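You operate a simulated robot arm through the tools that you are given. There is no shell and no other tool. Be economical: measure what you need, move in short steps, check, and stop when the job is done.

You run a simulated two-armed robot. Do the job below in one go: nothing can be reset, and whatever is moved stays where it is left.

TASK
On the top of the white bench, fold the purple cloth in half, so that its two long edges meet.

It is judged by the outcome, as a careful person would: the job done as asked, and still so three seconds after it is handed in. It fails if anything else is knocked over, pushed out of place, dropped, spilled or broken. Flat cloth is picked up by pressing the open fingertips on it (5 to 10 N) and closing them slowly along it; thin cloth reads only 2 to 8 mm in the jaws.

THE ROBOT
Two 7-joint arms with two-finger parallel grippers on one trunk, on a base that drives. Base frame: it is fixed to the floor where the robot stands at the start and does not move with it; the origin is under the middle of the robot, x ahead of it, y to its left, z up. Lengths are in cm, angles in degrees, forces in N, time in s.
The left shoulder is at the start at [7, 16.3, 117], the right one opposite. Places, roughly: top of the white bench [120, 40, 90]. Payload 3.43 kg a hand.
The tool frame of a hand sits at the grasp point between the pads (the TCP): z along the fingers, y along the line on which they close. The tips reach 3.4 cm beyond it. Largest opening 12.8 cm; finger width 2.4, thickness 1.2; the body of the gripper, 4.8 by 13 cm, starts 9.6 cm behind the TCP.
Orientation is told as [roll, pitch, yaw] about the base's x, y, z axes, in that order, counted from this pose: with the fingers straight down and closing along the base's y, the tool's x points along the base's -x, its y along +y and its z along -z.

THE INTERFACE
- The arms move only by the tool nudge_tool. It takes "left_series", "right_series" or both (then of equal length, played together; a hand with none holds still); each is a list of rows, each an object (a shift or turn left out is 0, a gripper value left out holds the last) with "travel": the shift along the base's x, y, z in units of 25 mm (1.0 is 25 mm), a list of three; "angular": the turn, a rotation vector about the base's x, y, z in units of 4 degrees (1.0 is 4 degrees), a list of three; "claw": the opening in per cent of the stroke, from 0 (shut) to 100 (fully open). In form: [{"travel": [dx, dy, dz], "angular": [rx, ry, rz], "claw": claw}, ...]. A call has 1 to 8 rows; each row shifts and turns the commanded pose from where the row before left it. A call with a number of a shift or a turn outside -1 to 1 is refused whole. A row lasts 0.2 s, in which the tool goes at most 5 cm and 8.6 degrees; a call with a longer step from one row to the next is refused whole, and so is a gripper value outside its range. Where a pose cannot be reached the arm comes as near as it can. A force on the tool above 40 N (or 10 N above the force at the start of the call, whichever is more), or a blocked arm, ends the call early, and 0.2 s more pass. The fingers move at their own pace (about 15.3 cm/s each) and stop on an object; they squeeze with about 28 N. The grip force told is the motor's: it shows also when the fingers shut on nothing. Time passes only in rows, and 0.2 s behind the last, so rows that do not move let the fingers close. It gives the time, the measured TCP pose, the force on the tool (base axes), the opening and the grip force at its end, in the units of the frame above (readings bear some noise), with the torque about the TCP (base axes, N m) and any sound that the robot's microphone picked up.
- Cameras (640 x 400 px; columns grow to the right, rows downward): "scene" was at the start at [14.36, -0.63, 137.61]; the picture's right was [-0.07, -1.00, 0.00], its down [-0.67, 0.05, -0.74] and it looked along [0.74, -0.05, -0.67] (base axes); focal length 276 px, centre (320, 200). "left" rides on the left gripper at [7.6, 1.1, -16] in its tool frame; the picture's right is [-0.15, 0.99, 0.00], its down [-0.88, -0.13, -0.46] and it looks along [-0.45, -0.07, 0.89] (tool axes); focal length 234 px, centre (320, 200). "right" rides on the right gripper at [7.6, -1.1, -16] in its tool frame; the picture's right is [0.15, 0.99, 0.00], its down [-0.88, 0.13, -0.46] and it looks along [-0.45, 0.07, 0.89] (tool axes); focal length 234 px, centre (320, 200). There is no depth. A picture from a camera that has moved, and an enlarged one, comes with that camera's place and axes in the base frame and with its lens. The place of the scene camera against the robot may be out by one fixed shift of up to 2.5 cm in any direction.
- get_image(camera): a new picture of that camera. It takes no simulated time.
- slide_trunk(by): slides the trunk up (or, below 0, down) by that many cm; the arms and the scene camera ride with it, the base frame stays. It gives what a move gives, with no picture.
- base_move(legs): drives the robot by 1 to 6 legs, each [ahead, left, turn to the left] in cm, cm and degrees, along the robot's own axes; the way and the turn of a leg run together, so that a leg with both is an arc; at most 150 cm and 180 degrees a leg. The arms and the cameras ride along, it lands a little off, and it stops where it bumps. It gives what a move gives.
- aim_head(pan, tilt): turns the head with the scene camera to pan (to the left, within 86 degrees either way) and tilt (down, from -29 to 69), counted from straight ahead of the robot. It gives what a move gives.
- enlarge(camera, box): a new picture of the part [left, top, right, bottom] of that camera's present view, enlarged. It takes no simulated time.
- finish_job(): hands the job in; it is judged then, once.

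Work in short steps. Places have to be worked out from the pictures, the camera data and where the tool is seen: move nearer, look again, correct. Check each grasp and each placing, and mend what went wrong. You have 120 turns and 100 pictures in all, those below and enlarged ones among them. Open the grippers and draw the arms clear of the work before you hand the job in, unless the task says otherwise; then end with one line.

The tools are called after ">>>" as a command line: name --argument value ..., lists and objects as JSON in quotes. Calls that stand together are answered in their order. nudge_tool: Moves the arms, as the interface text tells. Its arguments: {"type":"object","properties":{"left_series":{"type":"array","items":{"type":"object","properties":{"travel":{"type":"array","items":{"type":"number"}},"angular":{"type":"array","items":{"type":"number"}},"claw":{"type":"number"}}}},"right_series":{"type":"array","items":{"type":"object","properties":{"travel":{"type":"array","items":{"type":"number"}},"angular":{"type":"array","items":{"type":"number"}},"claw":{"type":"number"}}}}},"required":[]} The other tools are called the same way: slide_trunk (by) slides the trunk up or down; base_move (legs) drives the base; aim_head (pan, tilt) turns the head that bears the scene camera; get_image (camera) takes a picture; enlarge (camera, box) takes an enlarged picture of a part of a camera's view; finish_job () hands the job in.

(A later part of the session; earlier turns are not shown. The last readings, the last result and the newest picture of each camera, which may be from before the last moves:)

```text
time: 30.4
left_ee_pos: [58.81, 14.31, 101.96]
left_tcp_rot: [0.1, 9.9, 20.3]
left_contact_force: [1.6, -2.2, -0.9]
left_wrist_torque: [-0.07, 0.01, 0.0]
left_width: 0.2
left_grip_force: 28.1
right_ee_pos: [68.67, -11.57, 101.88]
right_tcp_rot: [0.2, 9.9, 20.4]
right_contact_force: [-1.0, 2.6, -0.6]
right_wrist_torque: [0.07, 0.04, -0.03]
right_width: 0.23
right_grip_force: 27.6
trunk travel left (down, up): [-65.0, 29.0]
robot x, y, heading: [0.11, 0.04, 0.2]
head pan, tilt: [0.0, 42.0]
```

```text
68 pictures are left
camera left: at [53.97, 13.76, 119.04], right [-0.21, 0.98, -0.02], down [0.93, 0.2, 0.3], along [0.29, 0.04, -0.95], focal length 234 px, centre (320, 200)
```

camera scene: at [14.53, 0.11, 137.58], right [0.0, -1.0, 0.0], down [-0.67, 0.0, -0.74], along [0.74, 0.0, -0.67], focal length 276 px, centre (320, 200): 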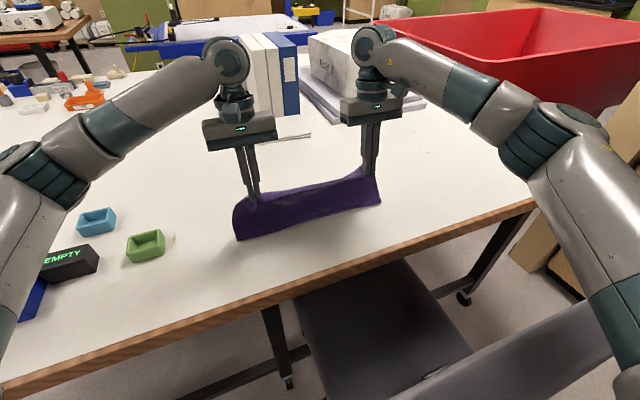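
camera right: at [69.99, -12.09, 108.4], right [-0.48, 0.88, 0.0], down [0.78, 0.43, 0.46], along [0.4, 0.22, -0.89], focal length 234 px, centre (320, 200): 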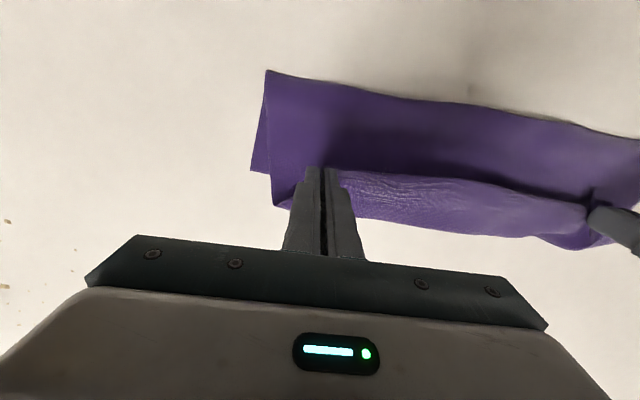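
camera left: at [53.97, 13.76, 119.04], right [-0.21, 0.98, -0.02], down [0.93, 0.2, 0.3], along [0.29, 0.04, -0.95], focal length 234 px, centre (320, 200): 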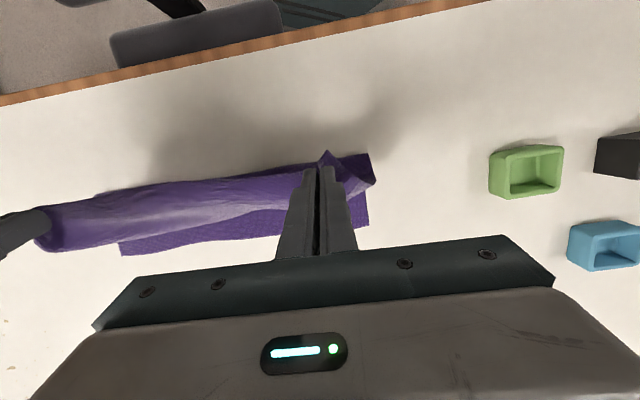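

The far edge stayed put, but the cloth leaves the jaws on their far side, so folding away from me makes it curl. I switch to the other way: lift the cloth clear so it hangs, set the hanging edge AB down on the near side, lay the lower half away from me, and bring the held edge back onto it. First I untilt the hands and lift.

>>> nudge_tool --left_series '[{"travel": [-0.48, -0.17, 0.9], "angular": [0.1, -0.29, 0]}, {"travel": [-0.48, -0.17, 0.9], "angular": [0.1, -0.29, 0]}, {"travel": [-0.48, -0.17, 0.9], "angular": [0.1, -0.29, 0]}, {"travel": [-0.48, -0.17, 0.9], "angular": [0.1, -0.29, 0]}, {"travel": [-0.48, -0.17, 0.9], "angular": [0.1, -0.29, 0]}, {"travel": [-0.48, -0.17, 0.9], "angular": [0.1, -0.29, 0]}, {"travel": [-0.48, -0.17, 0.9], "angular": [0.1, -0.29, 0]}, {"travel": [-0.48, -0.17, 0.9], "angular": [0.1, -0.29, 0]}]' --right_series '[{"travel": [-0.48, -0.17, 0.9], "angular": [0.1, -0.29, 0]}, {"travel": [-0.48, -0.17, 0.9], "angular": [0.1, -0.29, 0]}, {"travel": [-0.48, -0.17, 0.9], "angular": [0.1, -0.29, 0]}, {"travel": [-0.48, -0.17, 0.9], "angular": [0.1, -0.29, 0]}, {"travel": [-0.48, -0.17, 0.9], "angular": [0.1, -0.29, 0]}, {"travel": [-0.48, -0.17, 0.9], "angular": [0.1, -0.29, 0]}, {"travel": [-0.48, -0.17, 0.9], "angular": [0.1, -0.29, 0]}, {"travel": [-0.48, -0.17, 0.9], "angular": [0.1, -0.29, 0]}]'

>>> get_image --camera "scene"

>>> get_image --camera "left"

```text
time: 32.2
left_ee_pos: [49.17, 10.75, 120.07]
left_tcp_rot: [0.1, -0.1, 20.4]
left_contact_force: [0.1, -1.4, -0.2]
left_wrist_torque: [-0.05, -0.07, -0.04]
left_width: 0.18
left_grip_force: 27.6
right_ee_pos: [58.7, -15.17, 120.17]
right_tcp_rot: [0.0, -0.2, 20.3]
right_contact_force: [-1.3, 0.7, 0.0]
right_wrist_torque: [0.05, -0.02, -0.05]
right_width: 0.18
right_grip_force: 27.8
trunk travel left (down, up): [-65.0, 29.0]
robot x, y, heading: [-0.16, -0.17, 0.1]
head pan, tilt: [0.0, 42.0]
```

```text
67 pictures are left
camera scene: at [14.15, -0.11, 137.61], right [0.0, -1.0, 0.0], down [-0.67, 0.0, -0.74], along [0.74, 0.0, -0.67], focal length 276 px, centre (320, 200)
```

scene: 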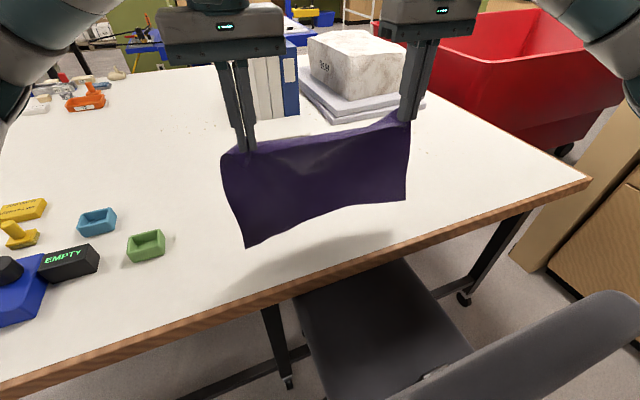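

```text
66 pictures are left
camera left: at [41.55, 9.19, 136.03], right [-0.21, 0.98, 0.0], down [0.87, 0.18, 0.46], along [0.45, 0.09, -0.89], focal length 234 px, centre (320, 200)
```

left: 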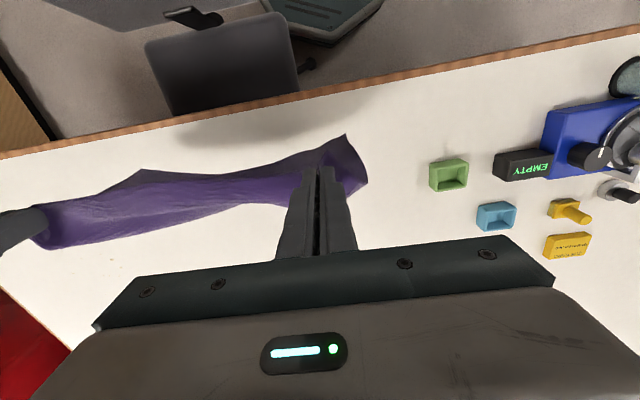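

The cloth hangs free with its lower edge about 3 cm above the bench. I let it settle, then lower it while moving slightly away from me so the lower edge trails and lands near.

>>> nudge_tool --left_series '[{}, {}, {}, {"travel": [0.19, 0.07, -0.6]}, {"travel": [0.38, 0.13, -0.6]}, {"travel": [0.45, 0.16, -0.48]}, {"travel": [0.45, 0.16, -0.48]}, {"travel": [0.45, 0.16, -0.48]}]' --right_series '[{}, {}, {}, {"travel": [0.19, 0.07, -0.6]}, {"travel": [0.38, 0.13, -0.6]}, {"travel": [0.45, 0.16, -0.48]}, {"travel": [0.45, 0.16, -0.48]}, {"travel": [0.45, 0.16, -0.48]}]'

>>> get_image --camera "scene"

>>> get_image --camera "left"

```text
time: 34.0
left_ee_pos: [54.38, 12.4, 113.25]
left_tcp_rot: [0.0, 0.1, 20.3]
left_contact_force: [-0.5, -0.2, 0.0]
left_wrist_torque: [-0.01, -0.01, -0.01]
left_width: 0.2
left_grip_force: 28.4
right_ee_pos: [63.79, -13.08, 113.32]
right_tcp_rot: [-0.1, 0.0, 20.3]
right_contact_force: [0.2, 0.4, -0.1]
right_wrist_torque: [0.0, 0.02, 0.0]
right_width: 0.23
right_grip_force: 27.7
trunk travel left (down, up): [-65.0, 29.0]
robot x, y, heading: [0.12, 0.23, -0.2]
head pan, tilt: [0.0, 42.0]
```

```text
65 pictures are left
camera scene: at [14.48, -0.02, 137.59], right [0.0, -1.0, 0.0], down [-0.67, 0.0, -0.74], along [0.74, 0.0, -0.67], focal length 276 px, centre (320, 200)
```

scene: 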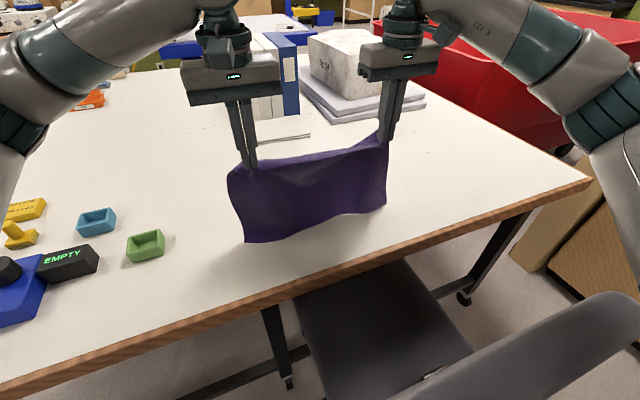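

```text
64 pictures are left
camera left: at [46.69, 10.87, 129.34], right [-0.21, 0.98, 0.0], down [0.87, 0.18, 0.45], along [0.44, 0.09, -0.89], focal length 234 px, centre (320, 200)
```

left: 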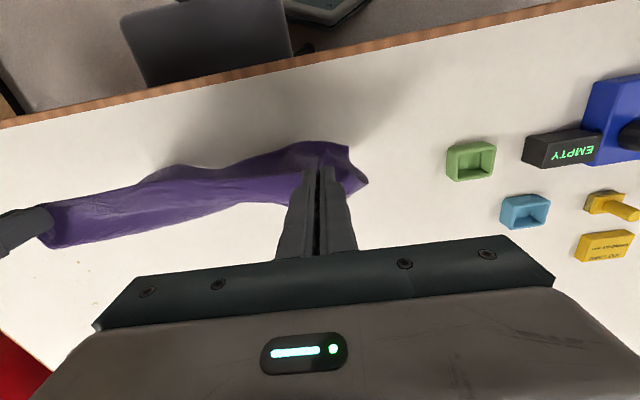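

The lower edge is on the bench at about A(56,18) to B(68,-18), just ahead of the hands. I move the hands forward so the lower part trails behind.

>>> nudge_tool --left_series '[{"travel": [0.75, 0.27, -0.1]}, {"travel": [0.75, 0.27, -0.2]}, {"travel": [0.75, 0.27, -0.3]}, {"travel": [0.75, 0.27, -0.4]}, {"travel": [0.4, 0.14, -0.4]}, {}]' --right_series '[{"travel": [0.75, 0.27, -0.1]}, {"travel": [0.75, 0.27, -0.2]}, {"travel": [0.75, 0.27, -0.3]}, {"travel": [0.75, 0.27, -0.4]}, {"travel": [0.4, 0.14, -0.4]}, {}]'

>>> get_image --camera "scene"

>>> get_image --camera "left"

```text
time: 35.4
left_ee_pos: [62.62, 15.4, 109.97]
left_tcp_rot: [0.0, -0.1, 20.3]
left_contact_force: [0.6, -0.4, 0.8]
left_wrist_torque: [-0.01, -0.04, -0.02]
left_width: 0.21
left_grip_force: 28.3
right_ee_pos: [72.02, -10.17, 109.81]
right_tcp_rot: [0.0, 0.1, 20.3]
right_contact_force: [0.1, 0.2, -0.8]
right_wrist_torque: [-0.03, 0.0, -0.02]
right_width: 0.19
right_grip_force: 28.2
trunk travel left (down, up): [-65.0, 29.0]
robot x, y, heading: [0.47, -0.28, 0.0]
head pan, tilt: [0.0, 42.0]
```

```text
63 pictures are left
camera scene: at [14.33, -0.04, 137.6], right [0.0, -1.0, 0.0], down [-0.67, 0.0, -0.74], along [0.74, 0.0, -0.67], focal length 276 px, centre (320, 200)
```

scene: 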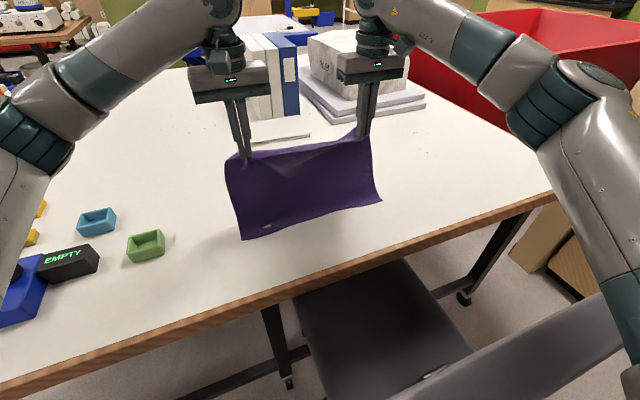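

```text
62 pictures are left
camera left: at [55.0, 13.96, 126.14], right [-0.21, 0.98, 0.0], down [0.87, 0.18, 0.46], along [0.45, 0.09, -0.89], focal length 234 px, centre (320, 200)
```

left: 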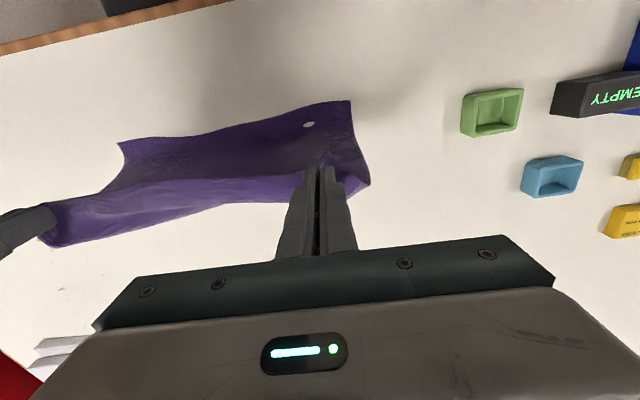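

The lower half now trails behind, with AB at about A(57,19) to B(71.6,-17.6). I lay it down further by going forward and down equally.

>>> nudge_tool --left_series '[{"travel": [0.37, 0.15, -0.34]}, {"travel": [0.37, 0.15, -0.34]}, {"travel": [0.37, 0.15, -0.34]}, {"travel": [0.37, 0.15, -0.34]}, {"travel": [0.37, 0.15, -0.34]}, {"travel": [0.37, 0.15, -0.34]}, {"travel": [0.37, 0.15, -0.34]}, {"travel": [0.37, 0.15, -0.34]}]' --right_series '[{"travel": [0.37, 0.15, -0.34]}, {"travel": [0.37, 0.15, -0.34]}, {"travel": [0.37, 0.15, -0.34]}, {"travel": [0.37, 0.15, -0.34]}, {"travel": [0.37, 0.15, -0.34]}, {"travel": [0.37, 0.15, -0.34]}, {"travel": [0.37, 0.15, -0.34]}, {"travel": [0.37, 0.15, -0.34]}]'

>>> get_image --camera "scene"

>>> get_image --camera "left"

>>> get_image --camera "right"

```text
time: 37.2
left_ee_pos: [69.95, 18.76, 102.99]
left_tcp_rot: [-0.1, 0.0, 20.2]
left_contact_force: [-0.3, 0.2, -0.5]
left_wrist_torque: [-0.01, 0.03, -0.04]
left_width: 0.23
left_grip_force: 28.0
right_ee_pos: [79.59, -6.92, 102.9]
right_tcp_rot: [0.1, -0.1, 20.4]
right_contact_force: [-0.2, 0.4, 0.0]
right_wrist_torque: [-0.03, 0.02, -0.02]
right_width: 0.19
right_grip_force: 27.8
trunk travel left (down, up): [-65.0, 29.0]
robot x, y, heading: [-0.09, 0.12, -0.3]
head pan, tilt: [0.0, 42.0]
```

```text
61 pictures are left
camera scene: at [14.45, 0.03, 137.59], right [0.0, -1.0, 0.0], down [-0.67, 0.0, -0.74], along [0.74, 0.0, -0.67], focal length 276 px, centre (320, 200)
```

scene: 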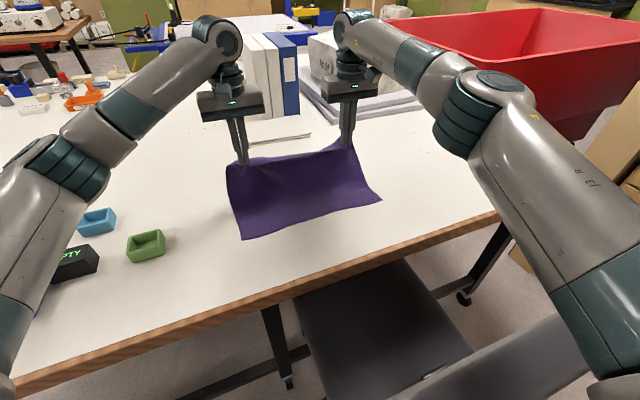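

```text
60 pictures are left
camera left: at [62.4, 17.06, 119.21], right [-0.21, 0.98, 0.0], down [0.87, 0.18, 0.45], along [0.44, 0.09, -0.89], focal length 234 px, centre (320, 200)
```

left: 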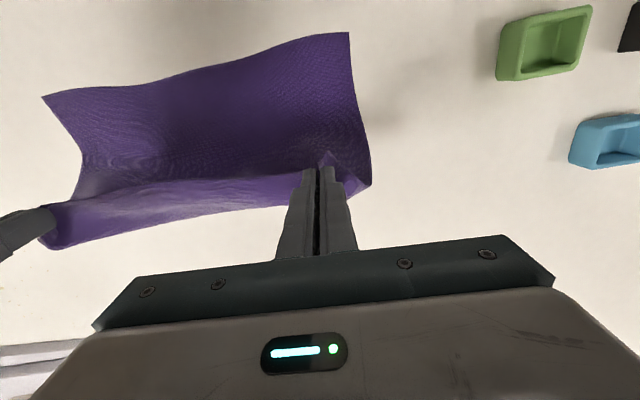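

```text
59 pictures are left
camera right: at [72.86, -10.63, 119.1], right [-0.48, 0.88, 0.0], down [0.78, 0.43, 0.46], along [0.4, 0.22, -0.89], focal length 234 px, centre (320, 200)
```

right: 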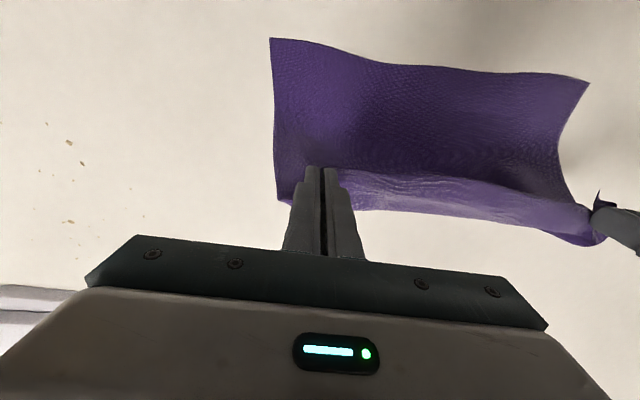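

AB is stable at A(56.8,19.4) to B(71.8,-17.7), and the lower half lies flat. I bring the held edge back and down along a circle around the crease, aligning it with AB.

>>> nudge_tool --left_series '[{"travel": [-0.855, -0.423, -0.44], "angular": [0, 0, 0.05]}, {"travel": [-0.745, -0.368, -0.48], "angular": [0, 0, 0.05]}, {"travel": [-0.707, -0.35, -0.64], "angular": [0, 0, 0.05]}, {"travel": [-0.559, -0.276, -0.68], "angular": [0, 0, 0.05]}, {"travel": [-0.448, -0.222, -0.8], "angular": [0, 0, 0.05]}, {"travel": [-0.296, -0.147, -0.8], "angular": [0, 0, 0.05]}, {"travel": [-0.19, -0.094, -0.5], "angular": [0, 0, 0.05]}, {}]' --right_series '[{"travel": [-0.797, -0.4, -0.44], "angular": [0, 0, 0.05]}, {"travel": [-0.694, -0.349, -0.48], "angular": [0, 0, 0.05]}, {"travel": [-0.658, -0.331, -0.64], "angular": [0, 0, 0.05]}, {"travel": [-0.52, -0.262, -0.68], "angular": [0, 0, 0.05]}, {"travel": [-0.418, -0.21, -0.8], "angular": [0, 0, 0.05]}, {"travel": [-0.276, -0.139, -0.8], "angular": [0, 0, 0.05]}, {"travel": [-0.177, -0.089, -0.5], "angular": [0, 0, 0.05]}, {}]'

>>> get_image --camera "scene"

>>> get_image --camera "left"

>>> get_image --camera "right"

```text
time: 39.0
left_ee_pos: [60.37, 13.77, 92.33]
left_tcp_rot: [0.1, 0.1, 21.6]
left_contact_force: [-0.4, -0.5, -0.4]
left_wrist_torque: [-0.01, 0.03, 0.03]
left_width: 0.22
left_grip_force: 27.6
right_ee_pos: [70.69, -11.44, 92.25]
right_tcp_rot: [0.1, 0.0, 21.6]
right_contact_force: [0.1, -0.3, -0.1]
right_wrist_torque: [-0.02, 0.01, -0.01]
right_width: 0.2
right_grip_force: 27.9
trunk travel left (down, up): [-65.0, 29.0]
robot x, y, heading: [-0.22, -0.25, -0.1]
head pan, tilt: [0.0, 42.0]
```

```text
58 pictures are left
camera scene: at [14.37, -0.03, 137.6], right [0.0, -1.0, 0.0], down [-0.67, 0.0, -0.74], along [0.74, 0.0, -0.67], focal length 276 px, centre (320, 200)
```

scene: 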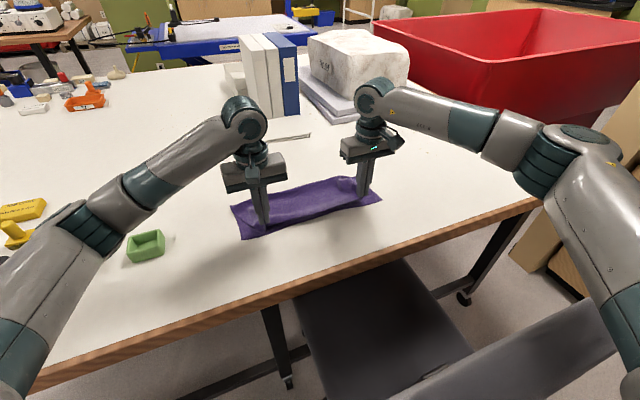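

```text
57 pictures are left
camera left: at [52.9, 12.04, 108.34], right [-0.23, 0.97, 0.0], down [0.87, 0.2, 0.46], along [0.44, 0.1, -0.89], focal length 234 px, centre (320, 200)
```

left: 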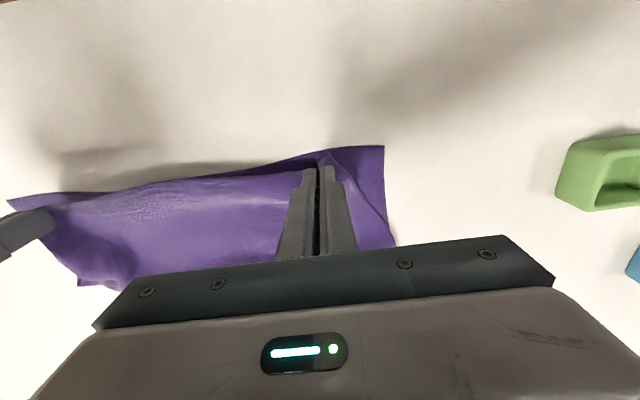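

```text
56 pictures are left
camera right: at [64.02, -15.29, 108.43], right [-0.5, 0.87, 0.0], down [0.77, 0.45, 0.46], along [0.39, 0.23, -0.89], focal length 234 px, centre (320, 200)
```

right: 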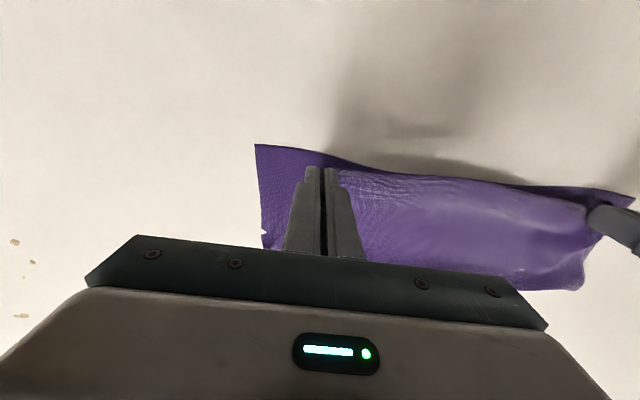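

The held edge now sits over AB, within about 0.5 cm at both hands. I lower to light contact; opening the fingers there should also spread the gathered cloth outwards.

>>> nudge_tool --left_series '[{"travel": [0, 0, -0.4]}, {"travel": [0, 0, -0.3]}, {"travel": [0, 0, -0.15]}, {"travel": [0, 0, -0.1]}, {}]' --right_series '[{"travel": [0, 0, -0.4]}, {"travel": [0, 0, -0.3]}, {"travel": [0, 0, -0.15]}, {"travel": [0, 0, -0.1]}, {}]'

```text
time: 40.2
left_ee_pos: [60.37, 13.83, 90.0]
left_tcp_rot: [-0.1, -0.1, 21.7]
left_contact_force: [0.5, -1.3, 1.5]
left_wrist_torque: [-0.03, 0.0, -0.04]
left_width: 0.18
left_grip_force: 28.3
right_ee_pos: [70.78, -11.63, 89.91]
right_tcp_rot: [0.0, 0.0, 21.8]
right_contact_force: [-0.7, 0.2, 0.4]
right_wrist_torque: [0.07, -0.01, -0.05]
right_width: 0.21
right_grip_force: 28.2
trunk travel left (down, up): [-65.0, 29.0]
robot x, y, heading: [0.27, 0.16, 0.0]
head pan, tilt: [0.0, 42.0]
```

Just touching. I open slowly to half.

>>> nudge_tool --left_series '[{"claw": 6}, {"claw": 12}, {"claw": 20}, {"claw": 28}, {"claw": 36}, {"claw": 44}, {}]' --right_series '[{"claw": 6}, {"claw": 12}, {"claw": 20}, {"claw": 28}, {"claw": 36}, {"claw": 44}, {}]'

>>> get_image --camera "left"

>>> get_image --camera "right"

```text
time: 41.8
left_ee_pos: [60.39, 13.9, 90.01]
left_tcp_rot: [0.0, 0.0, 21.7]
left_contact_force: [0.2, -0.5, 0.2]
left_wrist_torque: [0.01, 0.04, -0.01]
left_width: 5.63
left_grip_force: 0.1
right_ee_pos: [70.75, -11.53, 89.91]
right_tcp_rot: [0.0, -0.1, 21.7]
right_contact_force: [1.1, -0.2, 0.2]
right_wrist_torque: [0.0, 0.0, 0.02]
right_width: 5.64
right_grip_force: 0.0
trunk travel left (down, up): [-65.0, 29.0]
robot x, y, heading: [-0.2, 0.01, 0.2]
head pan, tilt: [0.0, 42.0]
```

```text
55 pictures are left
camera left: at [52.85, 12.16, 106.01], right [-0.23, 0.97, 0.0], down [0.87, 0.2, 0.46], along [0.44, 0.1, -0.89], focal length 234 px, centre (320, 200)
```

left: 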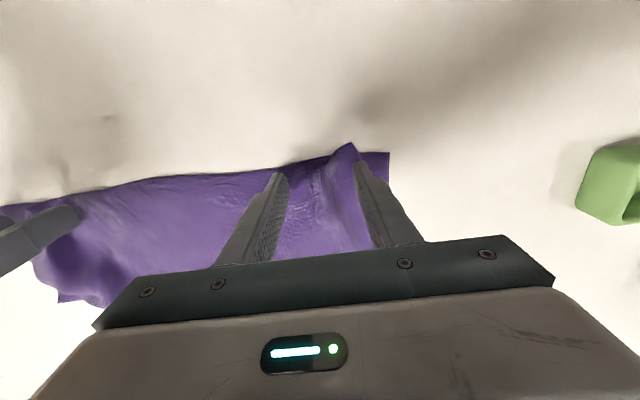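

```text
54 pictures are left
camera right: at [64.07, -15.33, 105.99], right [-0.5, 0.87, 0.0], down [0.77, 0.45, 0.46], along [0.39, 0.23, -0.89], focal length 234 px, centre (320, 200)
```

right: 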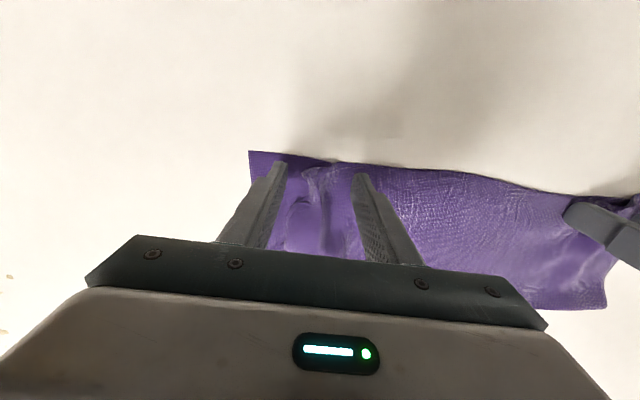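

The cloth spreads nicely. I raise both hands straight up and back towards me for a clear view.

>>> nudge_tool --left_series '[{"travel": [0, 0, 0.3]}, {"travel": [0, 0, 0.6]}, {"travel": [0, 0, 1]}, {"travel": [0, 0, 1]}, {"travel": [0, 0, 1]}, {"travel": [-0.5, 0.5, 0.5]}, {"travel": [-0.5, 0.5, 0]}, {}]' --right_series '[{"travel": [0, 0, 0.3]}, {"travel": [0, 0, 0.6]}, {"travel": [0, 0, 1]}, {"travel": [0, 0, 1]}, {"travel": [0, 0, 1]}, {"travel": [-0.7, -1, 0.5]}, {"travel": [-0.7, -1, 0]}, {}]'

>>> enlarge --camera "scene" --box '[200, 120, 420, 260]'

>>> get_image --camera "left"

>>> get_image --camera "right"

```text
time: 43.6
left_ee_pos: [57.76, 16.3, 100.88]
left_tcp_rot: [-0.1, 0.1, 21.7]
left_contact_force: [0.9, -1.1, -0.6]
left_wrist_torque: [-0.04, 0.01, -0.01]
left_width: 5.63
left_grip_force: 0.1
right_ee_pos: [67.2, -16.34, 100.69]
right_tcp_rot: [-0.1, 0.0, 21.6]
right_contact_force: [0.3, 0.2, -1.0]
right_wrist_torque: [0.0, 0.03, 0.02]
right_width: 5.63
right_grip_force: 0.1
trunk travel left (down, up): [-65.0, 29.0]
robot x, y, heading: [0.01, -0.04, 0.2]
head pan, tilt: [0.0, 42.0]
```

```text
2.86 times, centred on (310, 190) of scene
camera zoom: at [14.44, 0.03, 137.59], right [0.0, -1.0, 0.0], down [-0.67, 0.0, -0.74], along [0.74, 0.0, -0.67], focal length 788 px, centre (349, 229)
```

zoom: 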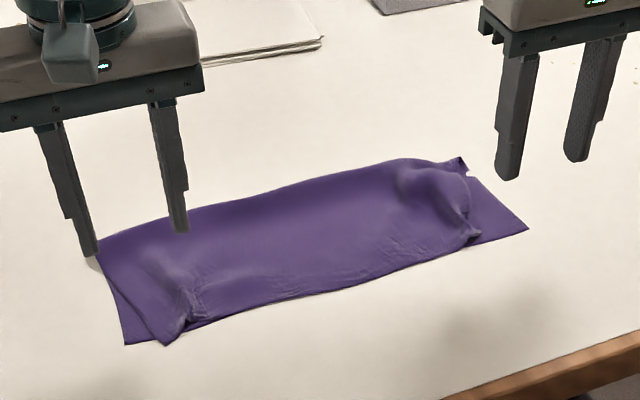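

```text
52 pictures are left
camera left: at [50.3, 14.59, 117.02], right [-0.23, 0.97, 0.0], down [0.87, 0.21, 0.45], along [0.44, 0.1, -0.89], focal length 234 px, centre (320, 200)
```

left: 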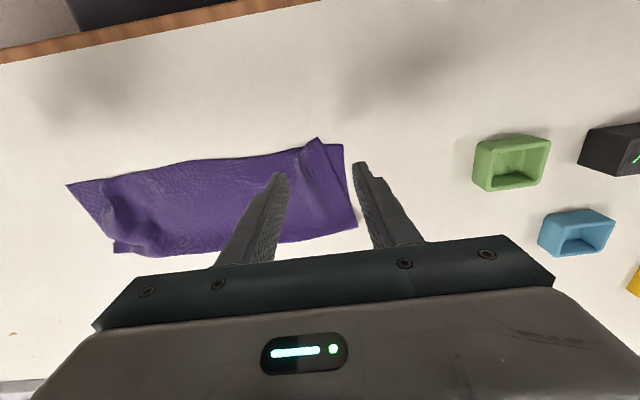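

```text
51 pictures are left
camera right: at [60.55, -20.15, 116.86], right [-0.5, 0.87, 0.0], down [0.77, 0.45, 0.45], along [0.39, 0.23, -0.89], focal length 234 px, centre (320, 200)
```

right: 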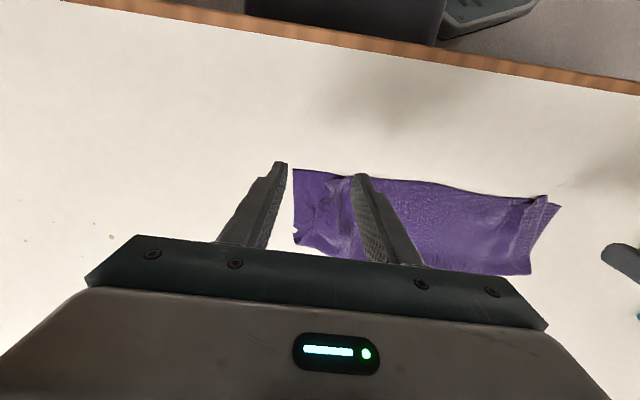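

The fold works: the long edges meet. The top's right end is rumpled about 4 cm short, so I look closer with the right hand further aside.

>>> nudge_tool --right_series '[{"travel": [-0.5, -0.9, 0.3]}, {"travel": [-0.5, -0.9, 0.3]}, {"travel": [-0.5, -0.9, 0.3]}, {"travel": [-0.3, -0.9, 0.3]}, {}]' --left_series '[{"travel": [-0.5, 0.9, 0.3]}, {"travel": [-0.5, 0.9, 0.3]}, {"travel": [-0.5, 0.9, 0.3]}, {"travel": [-0.3, 0.9, 0.3]}, {}]'

>>> enlarge --camera "scene" --box '[220, 150, 400, 260]'

>>> enlarge --camera "right" --box '[300, 80, 640, 290]'

>>> enlarge --camera "left" --box '[0, 80, 340, 290]'

```text
time: 44.8
left_ee_pos: [53.3, 25.18, 103.92]
left_tcp_rot: [0.1, 0.1, 21.7]
left_contact_force: [0.5, 0.0, -0.5]
left_wrist_torque: [-0.02, 0.01, -0.04]
left_width: 5.62
left_grip_force: 0.0
right_ee_pos: [62.78, -25.53, 103.99]
right_tcp_rot: [0.0, 0.2, 21.6]
right_contact_force: [-0.3, 0.2, -0.4]
right_wrist_torque: [0.02, 0.04, 0.02]
right_width: 5.6
right_grip_force: 0.0
trunk travel left (down, up): [-65.0, 29.0]
robot x, y, heading: [0.24, 0.13, -0.5]
head pan, tilt: [0.0, 42.0]
```

```text
3.56 times, centred on (310, 205) of scene
camera zoom: at [14.46, -0.03, 137.59], right [0.0, -1.0, 0.0], down [-0.67, 0.0, -0.74], along [0.74, 0.0, -0.67], focal length 981 px, centre (356, 182)
```

zoom: 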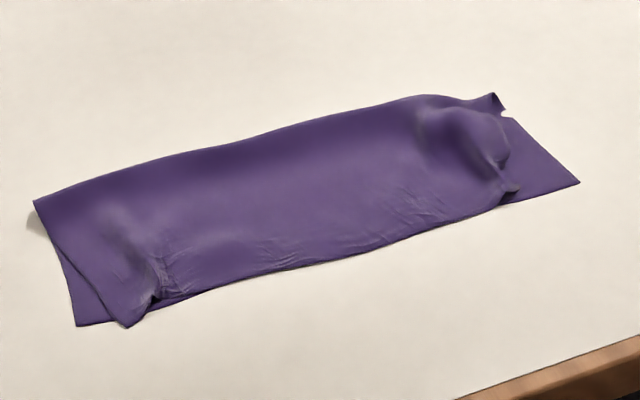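

```text
1.88 times, centred on (470, 185) of right
camera zoom: at [56.08, -29.3, 120.12], right [-0.5, 0.87, 0.0], down [0.77, 0.45, 0.45], along [0.39, 0.23, -0.89], focal length 441 px, centre (38, 228)
```

zoom: 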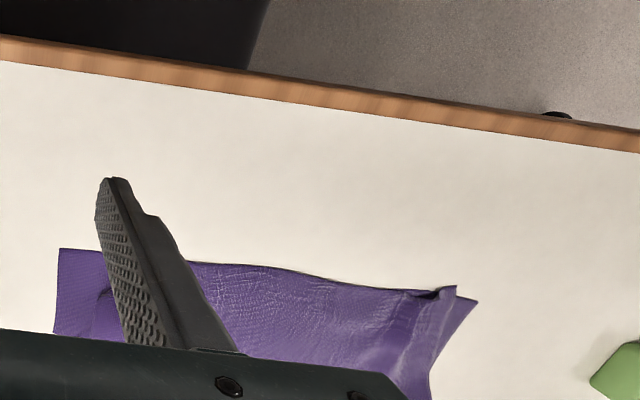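

```text
1.88 times, centred on (170, 185) of left
camera zoom: at [45.79, 23.47, 120.0], right [-0.23, 0.97, 0.0], down [0.87, 0.2, 0.45], along [0.44, 0.11, -0.89], focal length 441 px, centre (602, 228)
```

zoom: 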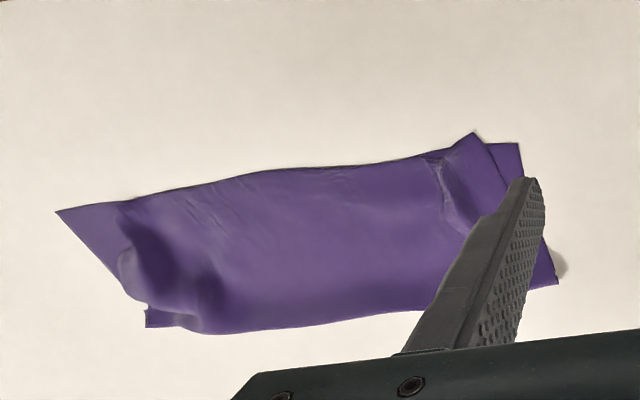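

The right end of the top layer is bunched, with corner C about 5 cm short of B. I pin the cloth left of centre with the closed left fingers and wipe the right end outwards with the closed right fingertips, starting with a hover over both spots.

>>> nudge_tool --left_series '[{"travel": [0.67, -0.85, 0], "claw": 0}, {"travel": [0.67, -0.85, -0.3]}, {"travel": [0.67, -0.85, -0.5]}, {"travel": [0.67, -0.85, -0.6]}, {"travel": [0.67, -0.85, -0.8]}, {"travel": [0.67, -0.85, -0.8]}, {"travel": [0.67, -0.85, -0.8]}, {"travel": [0.67, -0.85, -0.8]}]' --right_series '[{"travel": [0.385, 0.805, 0], "claw": 0}, {"travel": [0.385, 0.805, -0.3]}, {"travel": [0.385, 0.805, -0.5]}, {"travel": [0.385, 0.805, -0.6]}, {"travel": [0.385, 0.805, -0.8]}, {"travel": [0.385, 0.805, -0.8]}, {"travel": [0.385, 0.805, -0.8]}, {"travel": [0.385, 0.805, -0.6]}]'

>>> get_image --camera "right"

```text
time: 46.6
left_ee_pos: [66.84, 8.13, 92.29]
left_tcp_rot: [0.0, 0.2, 21.9]
left_contact_force: [0.8, 0.0, -0.8]
left_wrist_torque: [0.0, -0.02, 0.02]
left_width: 0.02
left_grip_force: 28.1
right_ee_pos: [70.36, -9.4, 92.86]
right_tcp_rot: [-0.1, 0.1, 21.7]
right_contact_force: [0.3, 0.0, 0.0]
right_wrist_torque: [0.01, 0.03, 0.02]
right_width: 0.01
right_grip_force: 28.0
trunk travel left (down, up): [-65.0, 29.0]
robot x, y, heading: [-0.46, 0.28, 0.0]
head pan, tilt: [0.0, 42.0]
```

```text
47 pictures are left
camera right: at [63.62, -13.17, 109.04], right [-0.5, 0.87, 0.0], down [0.77, 0.45, 0.45], along [0.39, 0.23, -0.89], focal length 234 px, centre (320, 200)
```

right: 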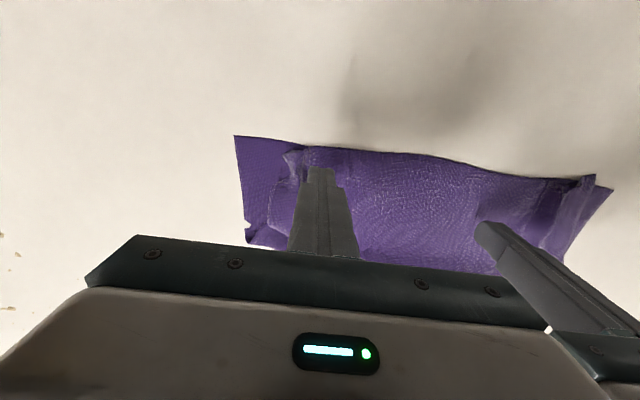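

The right tip is about 2.5 cm left of corner C, near the edge. I lower both to contact.

>>> nudge_tool --left_series '[{"travel": [0, 0, -0.4]}, {"travel": [0, 0, -0.35]}, {"travel": [0, 0, -0.15]}, {"travel": [0, 0, -0.1]}, {}]' --right_series '[{"travel": [0, 0, -0.5]}, {"travel": [0, 0, -0.4]}, {"travel": [0, 0, -0.2]}, {"travel": [0, 0, -0.1]}, {}]'

```text
time: 47.8
left_ee_pos: [66.75, 8.3, 89.95]
left_tcp_rot: [0.0, -0.1, 21.7]
left_contact_force: [-1.1, 0.5, -0.6]
left_wrist_torque: [-0.02, -0.03, 0.0]
left_width: 0.0
left_grip_force: 28.0
right_ee_pos: [70.4, -9.39, 89.87]
right_tcp_rot: [0.0, 0.0, 21.8]
right_contact_force: [0.4, 0.5, -0.6]
right_wrist_torque: [0.01, -0.01, -0.03]
right_width: 0.0
right_grip_force: 28.1
trunk travel left (down, up): [-65.0, 29.0]
robot x, y, heading: [0.07, -0.11, -0.3]
head pan, tilt: [0.0, 42.0]
```

>>> nudge_tool --left_series '[{"travel": [0, 0, -0.08]}, {"travel": [0, 0, -0.06]}, {"travel": [0, 0, -0.06]}, {}]' --right_series '[{"travel": [0, 0, -0.06]}, {"travel": [0, 0, -0.06]}, {}, {}]'

```text
time: 48.8
left_ee_pos: [66.81, 8.32, 89.52]
left_tcp_rot: [-0.1, -0.1, 21.7]
left_contact_force: [2.7, 0.7, 10.6]
left_wrist_torque: [0.01, 0.0, 0.0]
left_width: 0.0
left_grip_force: 27.9
right_ee_pos: [70.28, -9.47, 89.75]
right_tcp_rot: [-0.1, -0.1, 21.7]
right_contact_force: [0.2, 0.2, 0.8]
right_wrist_torque: [0.01, 0.01, -0.01]
right_width: 0.0
right_grip_force: 28.4
trunk travel left (down, up): [-65.0, 29.0]
robot x, y, heading: [-0.18, -0.08, 0.0]
head pan, tilt: [0.0, 42.0]
```

Left pins with 10 N. I press the right a little more and wipe outwards 4.5 cm along the edge, then lift.

>>> nudge_tool --right_series '[{"travel": [0, 0, -0.07]}, {"travel": [0.13, -0.33, -0.02]}, {"travel": [0.13, -0.33, 0]}, {"travel": [0.13, -0.33, 0]}, {"travel": [0.13, -0.33, 0]}, {"travel": [0.13, -0.33, 0]}, {}]'

>>> get_image --camera "right"

```text
time: 50.4
left_ee_pos: [66.51, 8.3, 89.64]
left_tcp_rot: [-0.1, -0.1, 21.6]
left_contact_force: [0.2, -3.7, 5.9]
left_wrist_torque: [-0.14, -0.02, 0.02]
left_width: 0.0
left_grip_force: 28.0
right_ee_pos: [71.73, -13.41, 89.66]
right_tcp_rot: [-0.1, -0.2, 21.6]
right_contact_force: [-2.4, 10.9, 21.1]
right_wrist_torque: [0.35, 0.14, -0.03]
right_width: 0.0
right_grip_force: 28.0
trunk travel left (down, up): [-65.0, 29.0]
robot x, y, heading: [-0.16, -0.33, -0.1]
head pan, tilt: [0.0, 42.0]
```

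```text
46 pictures are left
camera right: at [64.99, -17.23, 105.67], right [-0.5, 0.86, 0.0], down [0.77, 0.45, 0.46], along [0.4, 0.23, -0.89], focal length 234 px, centre (320, 200)
```

right: 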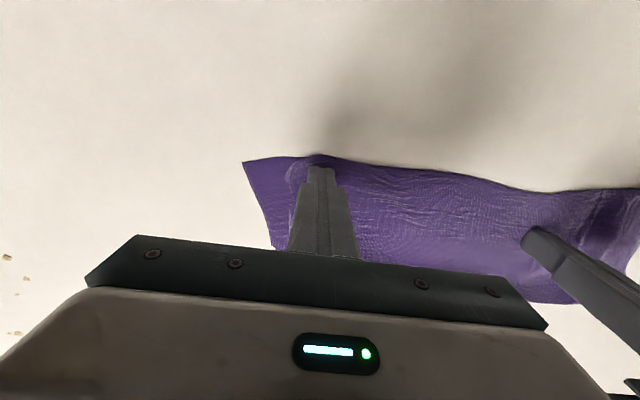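

Both layers moved a bit, so that was too hard (21 N). I lift the right hand and look.

>>> nudge_tool --right_series '[{"travel": [0, 0, 0.5]}, {"travel": [0, 0, 1]}, {"travel": [-0.5, -1, 1]}, {"travel": [-0.5, -1, 1]}, {"travel": [-0.5, -1, 0.5]}, {"travel": [-0.5, -1, 0]}, {}]'

>>> enlarge --camera "scene" --box '[220, 150, 400, 260]'

```text
time: 52.0
left_ee_pos: [66.69, 8.27, 89.52]
left_tcp_rot: [-0.1, 0.0, 21.8]
left_contact_force: [3.4, 0.2, 18.9]
left_wrist_torque: [-0.04, -0.08, 0.0]
left_width: 0.01
left_grip_force: 28.0
right_ee_pos: [66.7, -23.17, 99.68]
right_tcp_rot: [0.0, 0.0, 21.7]
right_contact_force: [-0.6, -0.1, 0.2]
right_wrist_torque: [-0.04, 0.0, -0.04]
right_width: 0.02
right_grip_force: 28.2
trunk travel left (down, up): [-65.0, 29.0]
robot x, y, heading: [-0.42, 0.03, 0.2]
head pan, tilt: [0.0, 42.0]
```

```text
3.56 times, centred on (310, 205) of scene
camera zoom: at [14.19, -0.01, 137.63], right [0.0, -1.0, 0.0], down [-0.67, 0.0, -0.74], along [0.74, 0.0, -0.67], focal length 981 px, centre (356, 182)
```

zoom: 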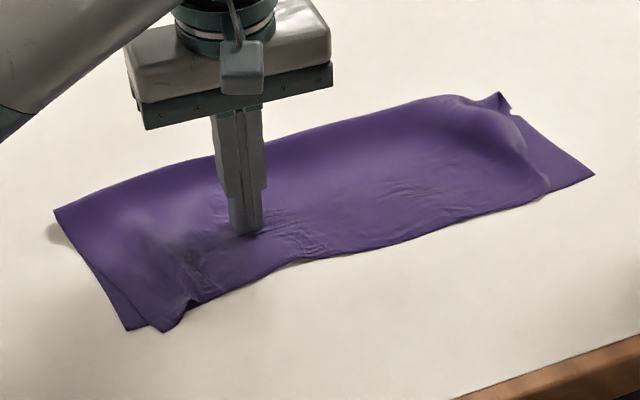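

Better: C is now about 2.5 cm short of B, and the long edges coincide. I make one lighter wipe further in to take out the remaining lump.

>>> nudge_tool --right_series '[{"travel": [0.5, 0.89, 0]}, {"travel": [0.5, 0.89, 0]}, {"travel": [0.5, 0.89, 0]}, {"travel": [0.5, 0.89, 0]}, {"travel": [0.5, 0.89, -0.5]}, {"travel": [0.5, 0.89, -1]}, {"travel": [0, 0, -1]}, {"travel": [0, 0, -1]}]'

>>> nudge_tool --right_series '[{"travel": [0, 0, -0.35]}, {"travel": [0, 0, -0.1]}, {}]'

```text
time: 53.8
left_ee_pos: [66.62, 8.23, 89.61]
left_tcp_rot: [-0.1, -0.1, 21.7]
left_contact_force: [3.7, -1.8, 20.9]
left_wrist_torque: [-0.12, -0.05, -0.01]
left_width: 0.0
left_grip_force: 27.9
right_ee_pos: [74.39, -10.06, 90.65]
right_tcp_rot: [0.0, -0.1, 21.7]
right_contact_force: [0.8, 0.4, 1.0]
right_wrist_torque: [-0.03, 0.01, 0.06]
right_width: 0.0
right_grip_force: 27.7
trunk travel left (down, up): [-65.0, 29.0]
robot x, y, heading: [0.16, 0.27, -0.2]
head pan, tilt: [0.0, 42.0]
```

```text
time: 54.6
left_ee_pos: [66.63, 8.35, 89.56]
left_tcp_rot: [-0.1, -0.1, 21.7]
left_contact_force: [5.1, -2.5, 20.1]
left_wrist_torque: [-0.12, -0.06, -0.01]
left_width: 0.0
left_grip_force: 28.1
right_ee_pos: [74.47, -10.26, 89.58]
right_tcp_rot: [0.0, -0.2, 21.7]
right_contact_force: [-0.9, 1.3, 6.9]
right_wrist_torque: [-0.02, 0.02, 0.02]
right_width: 0.0
right_grip_force: 27.8
trunk travel left (down, up): [-65.0, 29.0]
robot x, y, heading: [0.15, -0.37, 0.2]
head pan, tilt: [0.0, 42.0]
```

Seven N on the right, a good wiping pressure. I wipe outwards 4 cm and lift clear.

>>> nudge_tool --right_series '[{"travel": [0.12, -0.3, 0]}, {"travel": [0.12, -0.3, 0]}, {"travel": [0.12, -0.3, 0.02]}, {"travel": [0.12, -0.3, 0.02]}, {"travel": [0.12, -0.3, 0.02]}, {"travel": [0, 0, 0.6]}, {"travel": [0, 0, 1]}, {"travel": [0, 0, 1]}]'

>>> nudge_tool --right_series '[{"travel": [-0.5, -1, 1]}, {"travel": [-0.5, -1, 0.5]}, {"travel": [-0.5, -1, 0]}, {"travel": [-0.5, -1, 0]}, {}]' --left_series '[{"travel": [0, 0, 0.5]}, {"travel": [0, 0, 1]}, {"travel": [0, 0, 1]}, {"travel": [-0.5, 1, 1]}, {"travel": [-0.5, 1, 0]}]'

>>> enlarge --camera "scene" --box '[220, 150, 400, 260]'

>>> get_image --camera "left"

>>> get_image --camera "right"

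```text
time: 56.4
left_ee_pos: [66.64, 8.22, 89.61]
left_tcp_rot: [0.0, -0.1, 21.7]
left_contact_force: [0.9, -1.7, 21.8]
left_wrist_torque: [-0.08, 0.1, 0.01]
left_width: 0.02
left_grip_force: 27.9
right_ee_pos: [75.65, -13.98, 96.23]
right_tcp_rot: [-0.1, -0.1, 21.8]
right_contact_force: [-0.1, 0.2, -0.3]
right_wrist_torque: [-0.02, -0.03, 0.01]
right_width: 0.0
right_grip_force: 27.9
trunk travel left (down, up): [-65.0, 29.0]
robot x, y, heading: [-0.06, 0.01, -0.0]
head pan, tilt: [0.0, 42.0]
```

```text
time: 57.6
left_ee_pos: [64.06, 13.57, 98.03]
left_tcp_rot: [0.0, 0.1, 21.7]
left_contact_force: [-0.5, 1.2, -0.2]
left_wrist_torque: [-0.02, -0.03, 0.01]
left_width: 0.02
left_grip_force: 28.1
right_ee_pos: [70.85, -23.87, 99.87]
right_tcp_rot: [-0.1, 0.1, 21.8]
right_contact_force: [0.2, 0.6, -0.8]
right_wrist_torque: [-0.01, 0.02, 0.02]
right_width: 0.01
right_grip_force: 28.6
trunk travel left (down, up): [-65.0, 29.0]
robot x, y, heading: [-0.31, -0.17, -0.3]
head pan, tilt: [0.0, 42.0]
```

```text
3.56 times, centred on (310, 205) of scene
camera zoom: at [14.41, 0.18, 137.59], right [0.0, -1.0, 0.0], down [-0.67, 0.0, -0.74], along [0.74, 0.0, -0.67], focal length 981 px, centre (356, 182)
```

zoom: 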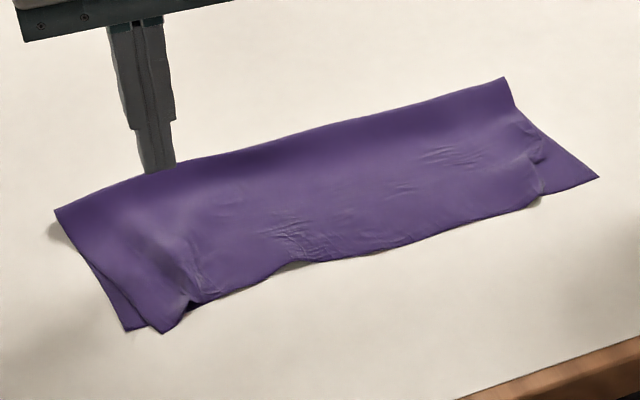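

```text
43 pictures are left
camera left: at [56.54, 11.91, 114.0], right [-0.23, 0.97, 0.0], down [0.87, 0.21, 0.45], along [0.44, 0.1, -0.89], focal length 234 px, centre (320, 200)
```

left: 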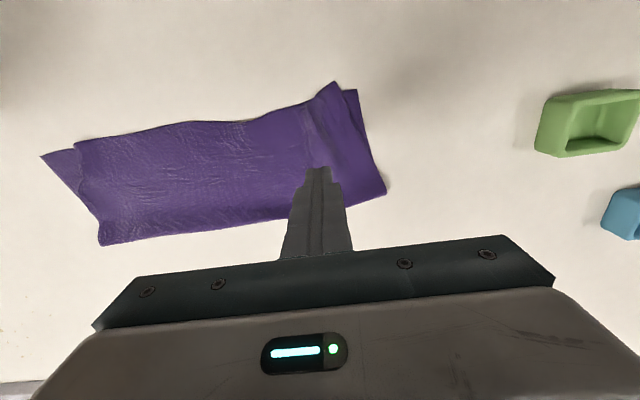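

```text
42 pictures are left
camera right: at [64.22, -27.6, 115.92], right [-0.5, 0.86, 0.0], down [0.77, 0.45, 0.45], along [0.39, 0.23, -0.89], focal length 234 px, centre (320, 200)
```

right: 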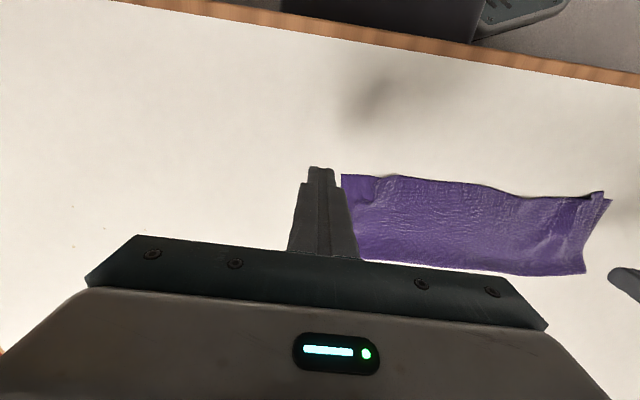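

Now flat, with a clean crease, but corner C is still about 5 cm short of B along the edge. I repeat the gentle wipe near the hem with the left hand pinning again.

>>> nudge_tool --left_series '[{"travel": [0.5, -1, 0]}, {"travel": [0.5, -1, -0.4]}, {"travel": [0, 0, -0.8]}, {"travel": [0, 0, -0.8]}, {"travel": [0, 0, -0.8]}, {"travel": [0, 0, -0.4]}, {"travel": [0, 0, -0.15]}, {}]' --right_series '[{"travel": [0, 0.95, 0]}, {"travel": [0, 0.95, 0]}, {"travel": [0, 0.95, 0]}, {"travel": [0, 0.95, -0.6]}, {"travel": [0, 0.95, -1]}, {"travel": [0, 0, -1]}, {"travel": [0, 0, -1]}, {"travel": [0, 0, -0.2]}]'

>>> get_image --camera "right"

```text
time: 59.4
left_ee_pos: [66.6, 8.32, 89.64]
left_tcp_rot: [0.1, 0.1, 21.7]
left_contact_force: [-0.6, -0.7, -0.1]
left_wrist_torque: [0.0, -0.02, 0.02]
left_width: 0.01
left_grip_force: 27.5
right_ee_pos: [71.0, -11.87, 90.36]
right_tcp_rot: [0.0, 0.0, 21.7]
right_contact_force: [-0.3, -0.5, 0.0]
right_wrist_torque: [-0.01, 0.0, -0.01]
right_width: 0.0
right_grip_force: 28.0
trunk travel left (down, up): [-65.0, 29.0]
robot x, y, heading: [0.0, -0.29, 0.0]
head pan, tilt: [0.0, 42.0]
```

```text
41 pictures are left
camera right: at [64.23, -15.67, 106.49], right [-0.5, 0.87, 0.0], down [0.77, 0.45, 0.46], along [0.39, 0.23, -0.89], focal length 234 px, centre (320, 200)
```

right: 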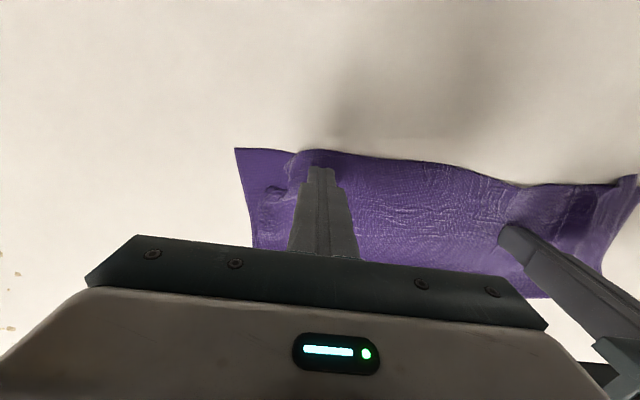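

The tip is just inside the top layer's right end. I lower both to contact.

>>> nudge_tool --left_series '[{"travel": [0, 0, -0.08]}, {}, {}, {}]' --right_series '[{"travel": [0, 0, -0.15]}, {"travel": [0, 0, -0.1]}, {"travel": [0, 0, -0.07]}, {}]'

```text
time: 60.4
left_ee_pos: [66.63, 8.41, 89.62]
left_tcp_rot: [-0.1, -0.1, 21.8]
left_contact_force: [1.4, 1.5, 13.0]
left_wrist_torque: [0.03, 0.0, 0.03]
left_width: 0.01
left_grip_force: 27.9
right_ee_pos: [70.8, -11.92, 89.66]
right_tcp_rot: [0.1, 0.0, 21.7]
right_contact_force: [-0.1, -0.2, 0.9]
right_wrist_torque: [0.01, -0.01, 0.01]
right_width: 0.0
right_grip_force: 28.4
trunk travel left (down, up): [-65.0, 29.0]
robot x, y, heading: [0.07, 0.14, 0.1]
head pan, tilt: [0.0, 42.0]
```

>>> nudge_tool --right_series '[{"travel": [0, 0, -0.04]}, {"travel": [0.15, -0.33, 0]}, {"travel": [0.15, -0.33, 0]}, {"travel": [0.15, -0.33, 0]}, {"travel": [0.15, -0.33, 0]}, {"travel": [0.15, -0.33, 0]}, {}]'

>>> get_image --camera "right"

```text
time: 62.0
left_ee_pos: [66.56, 8.45, 89.47]
left_tcp_rot: [-0.1, -0.1, 21.7]
left_contact_force: [4.5, -3.6, 15.3]
left_wrist_torque: [-0.09, -0.11, -0.02]
left_width: 0.0
left_grip_force: 28.5
right_ee_pos: [72.62, -16.29, 89.62]
right_tcp_rot: [0.0, -0.1, 21.7]
right_contact_force: [-2.3, 4.0, 7.6]
right_wrist_torque: [0.23, 0.04, 0.07]
right_width: 0.0
right_grip_force: 28.4
trunk travel left (down, up): [-65.0, 29.0]
robot x, y, heading: [0.15, 0.66, 0.2]
head pan, tilt: [0.0, 42.0]
```

```text
40 pictures are left
camera right: at [65.96, -20.01, 105.78], right [-0.5, 0.86, 0.0], down [0.77, 0.45, 0.46], along [0.4, 0.23, -0.89], focal length 234 px, centre (320, 200)
```

right: 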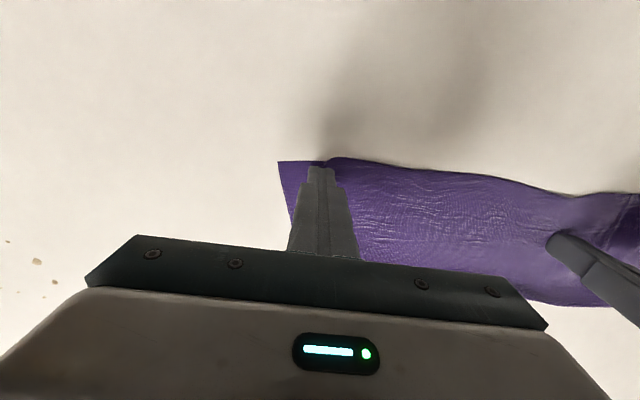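

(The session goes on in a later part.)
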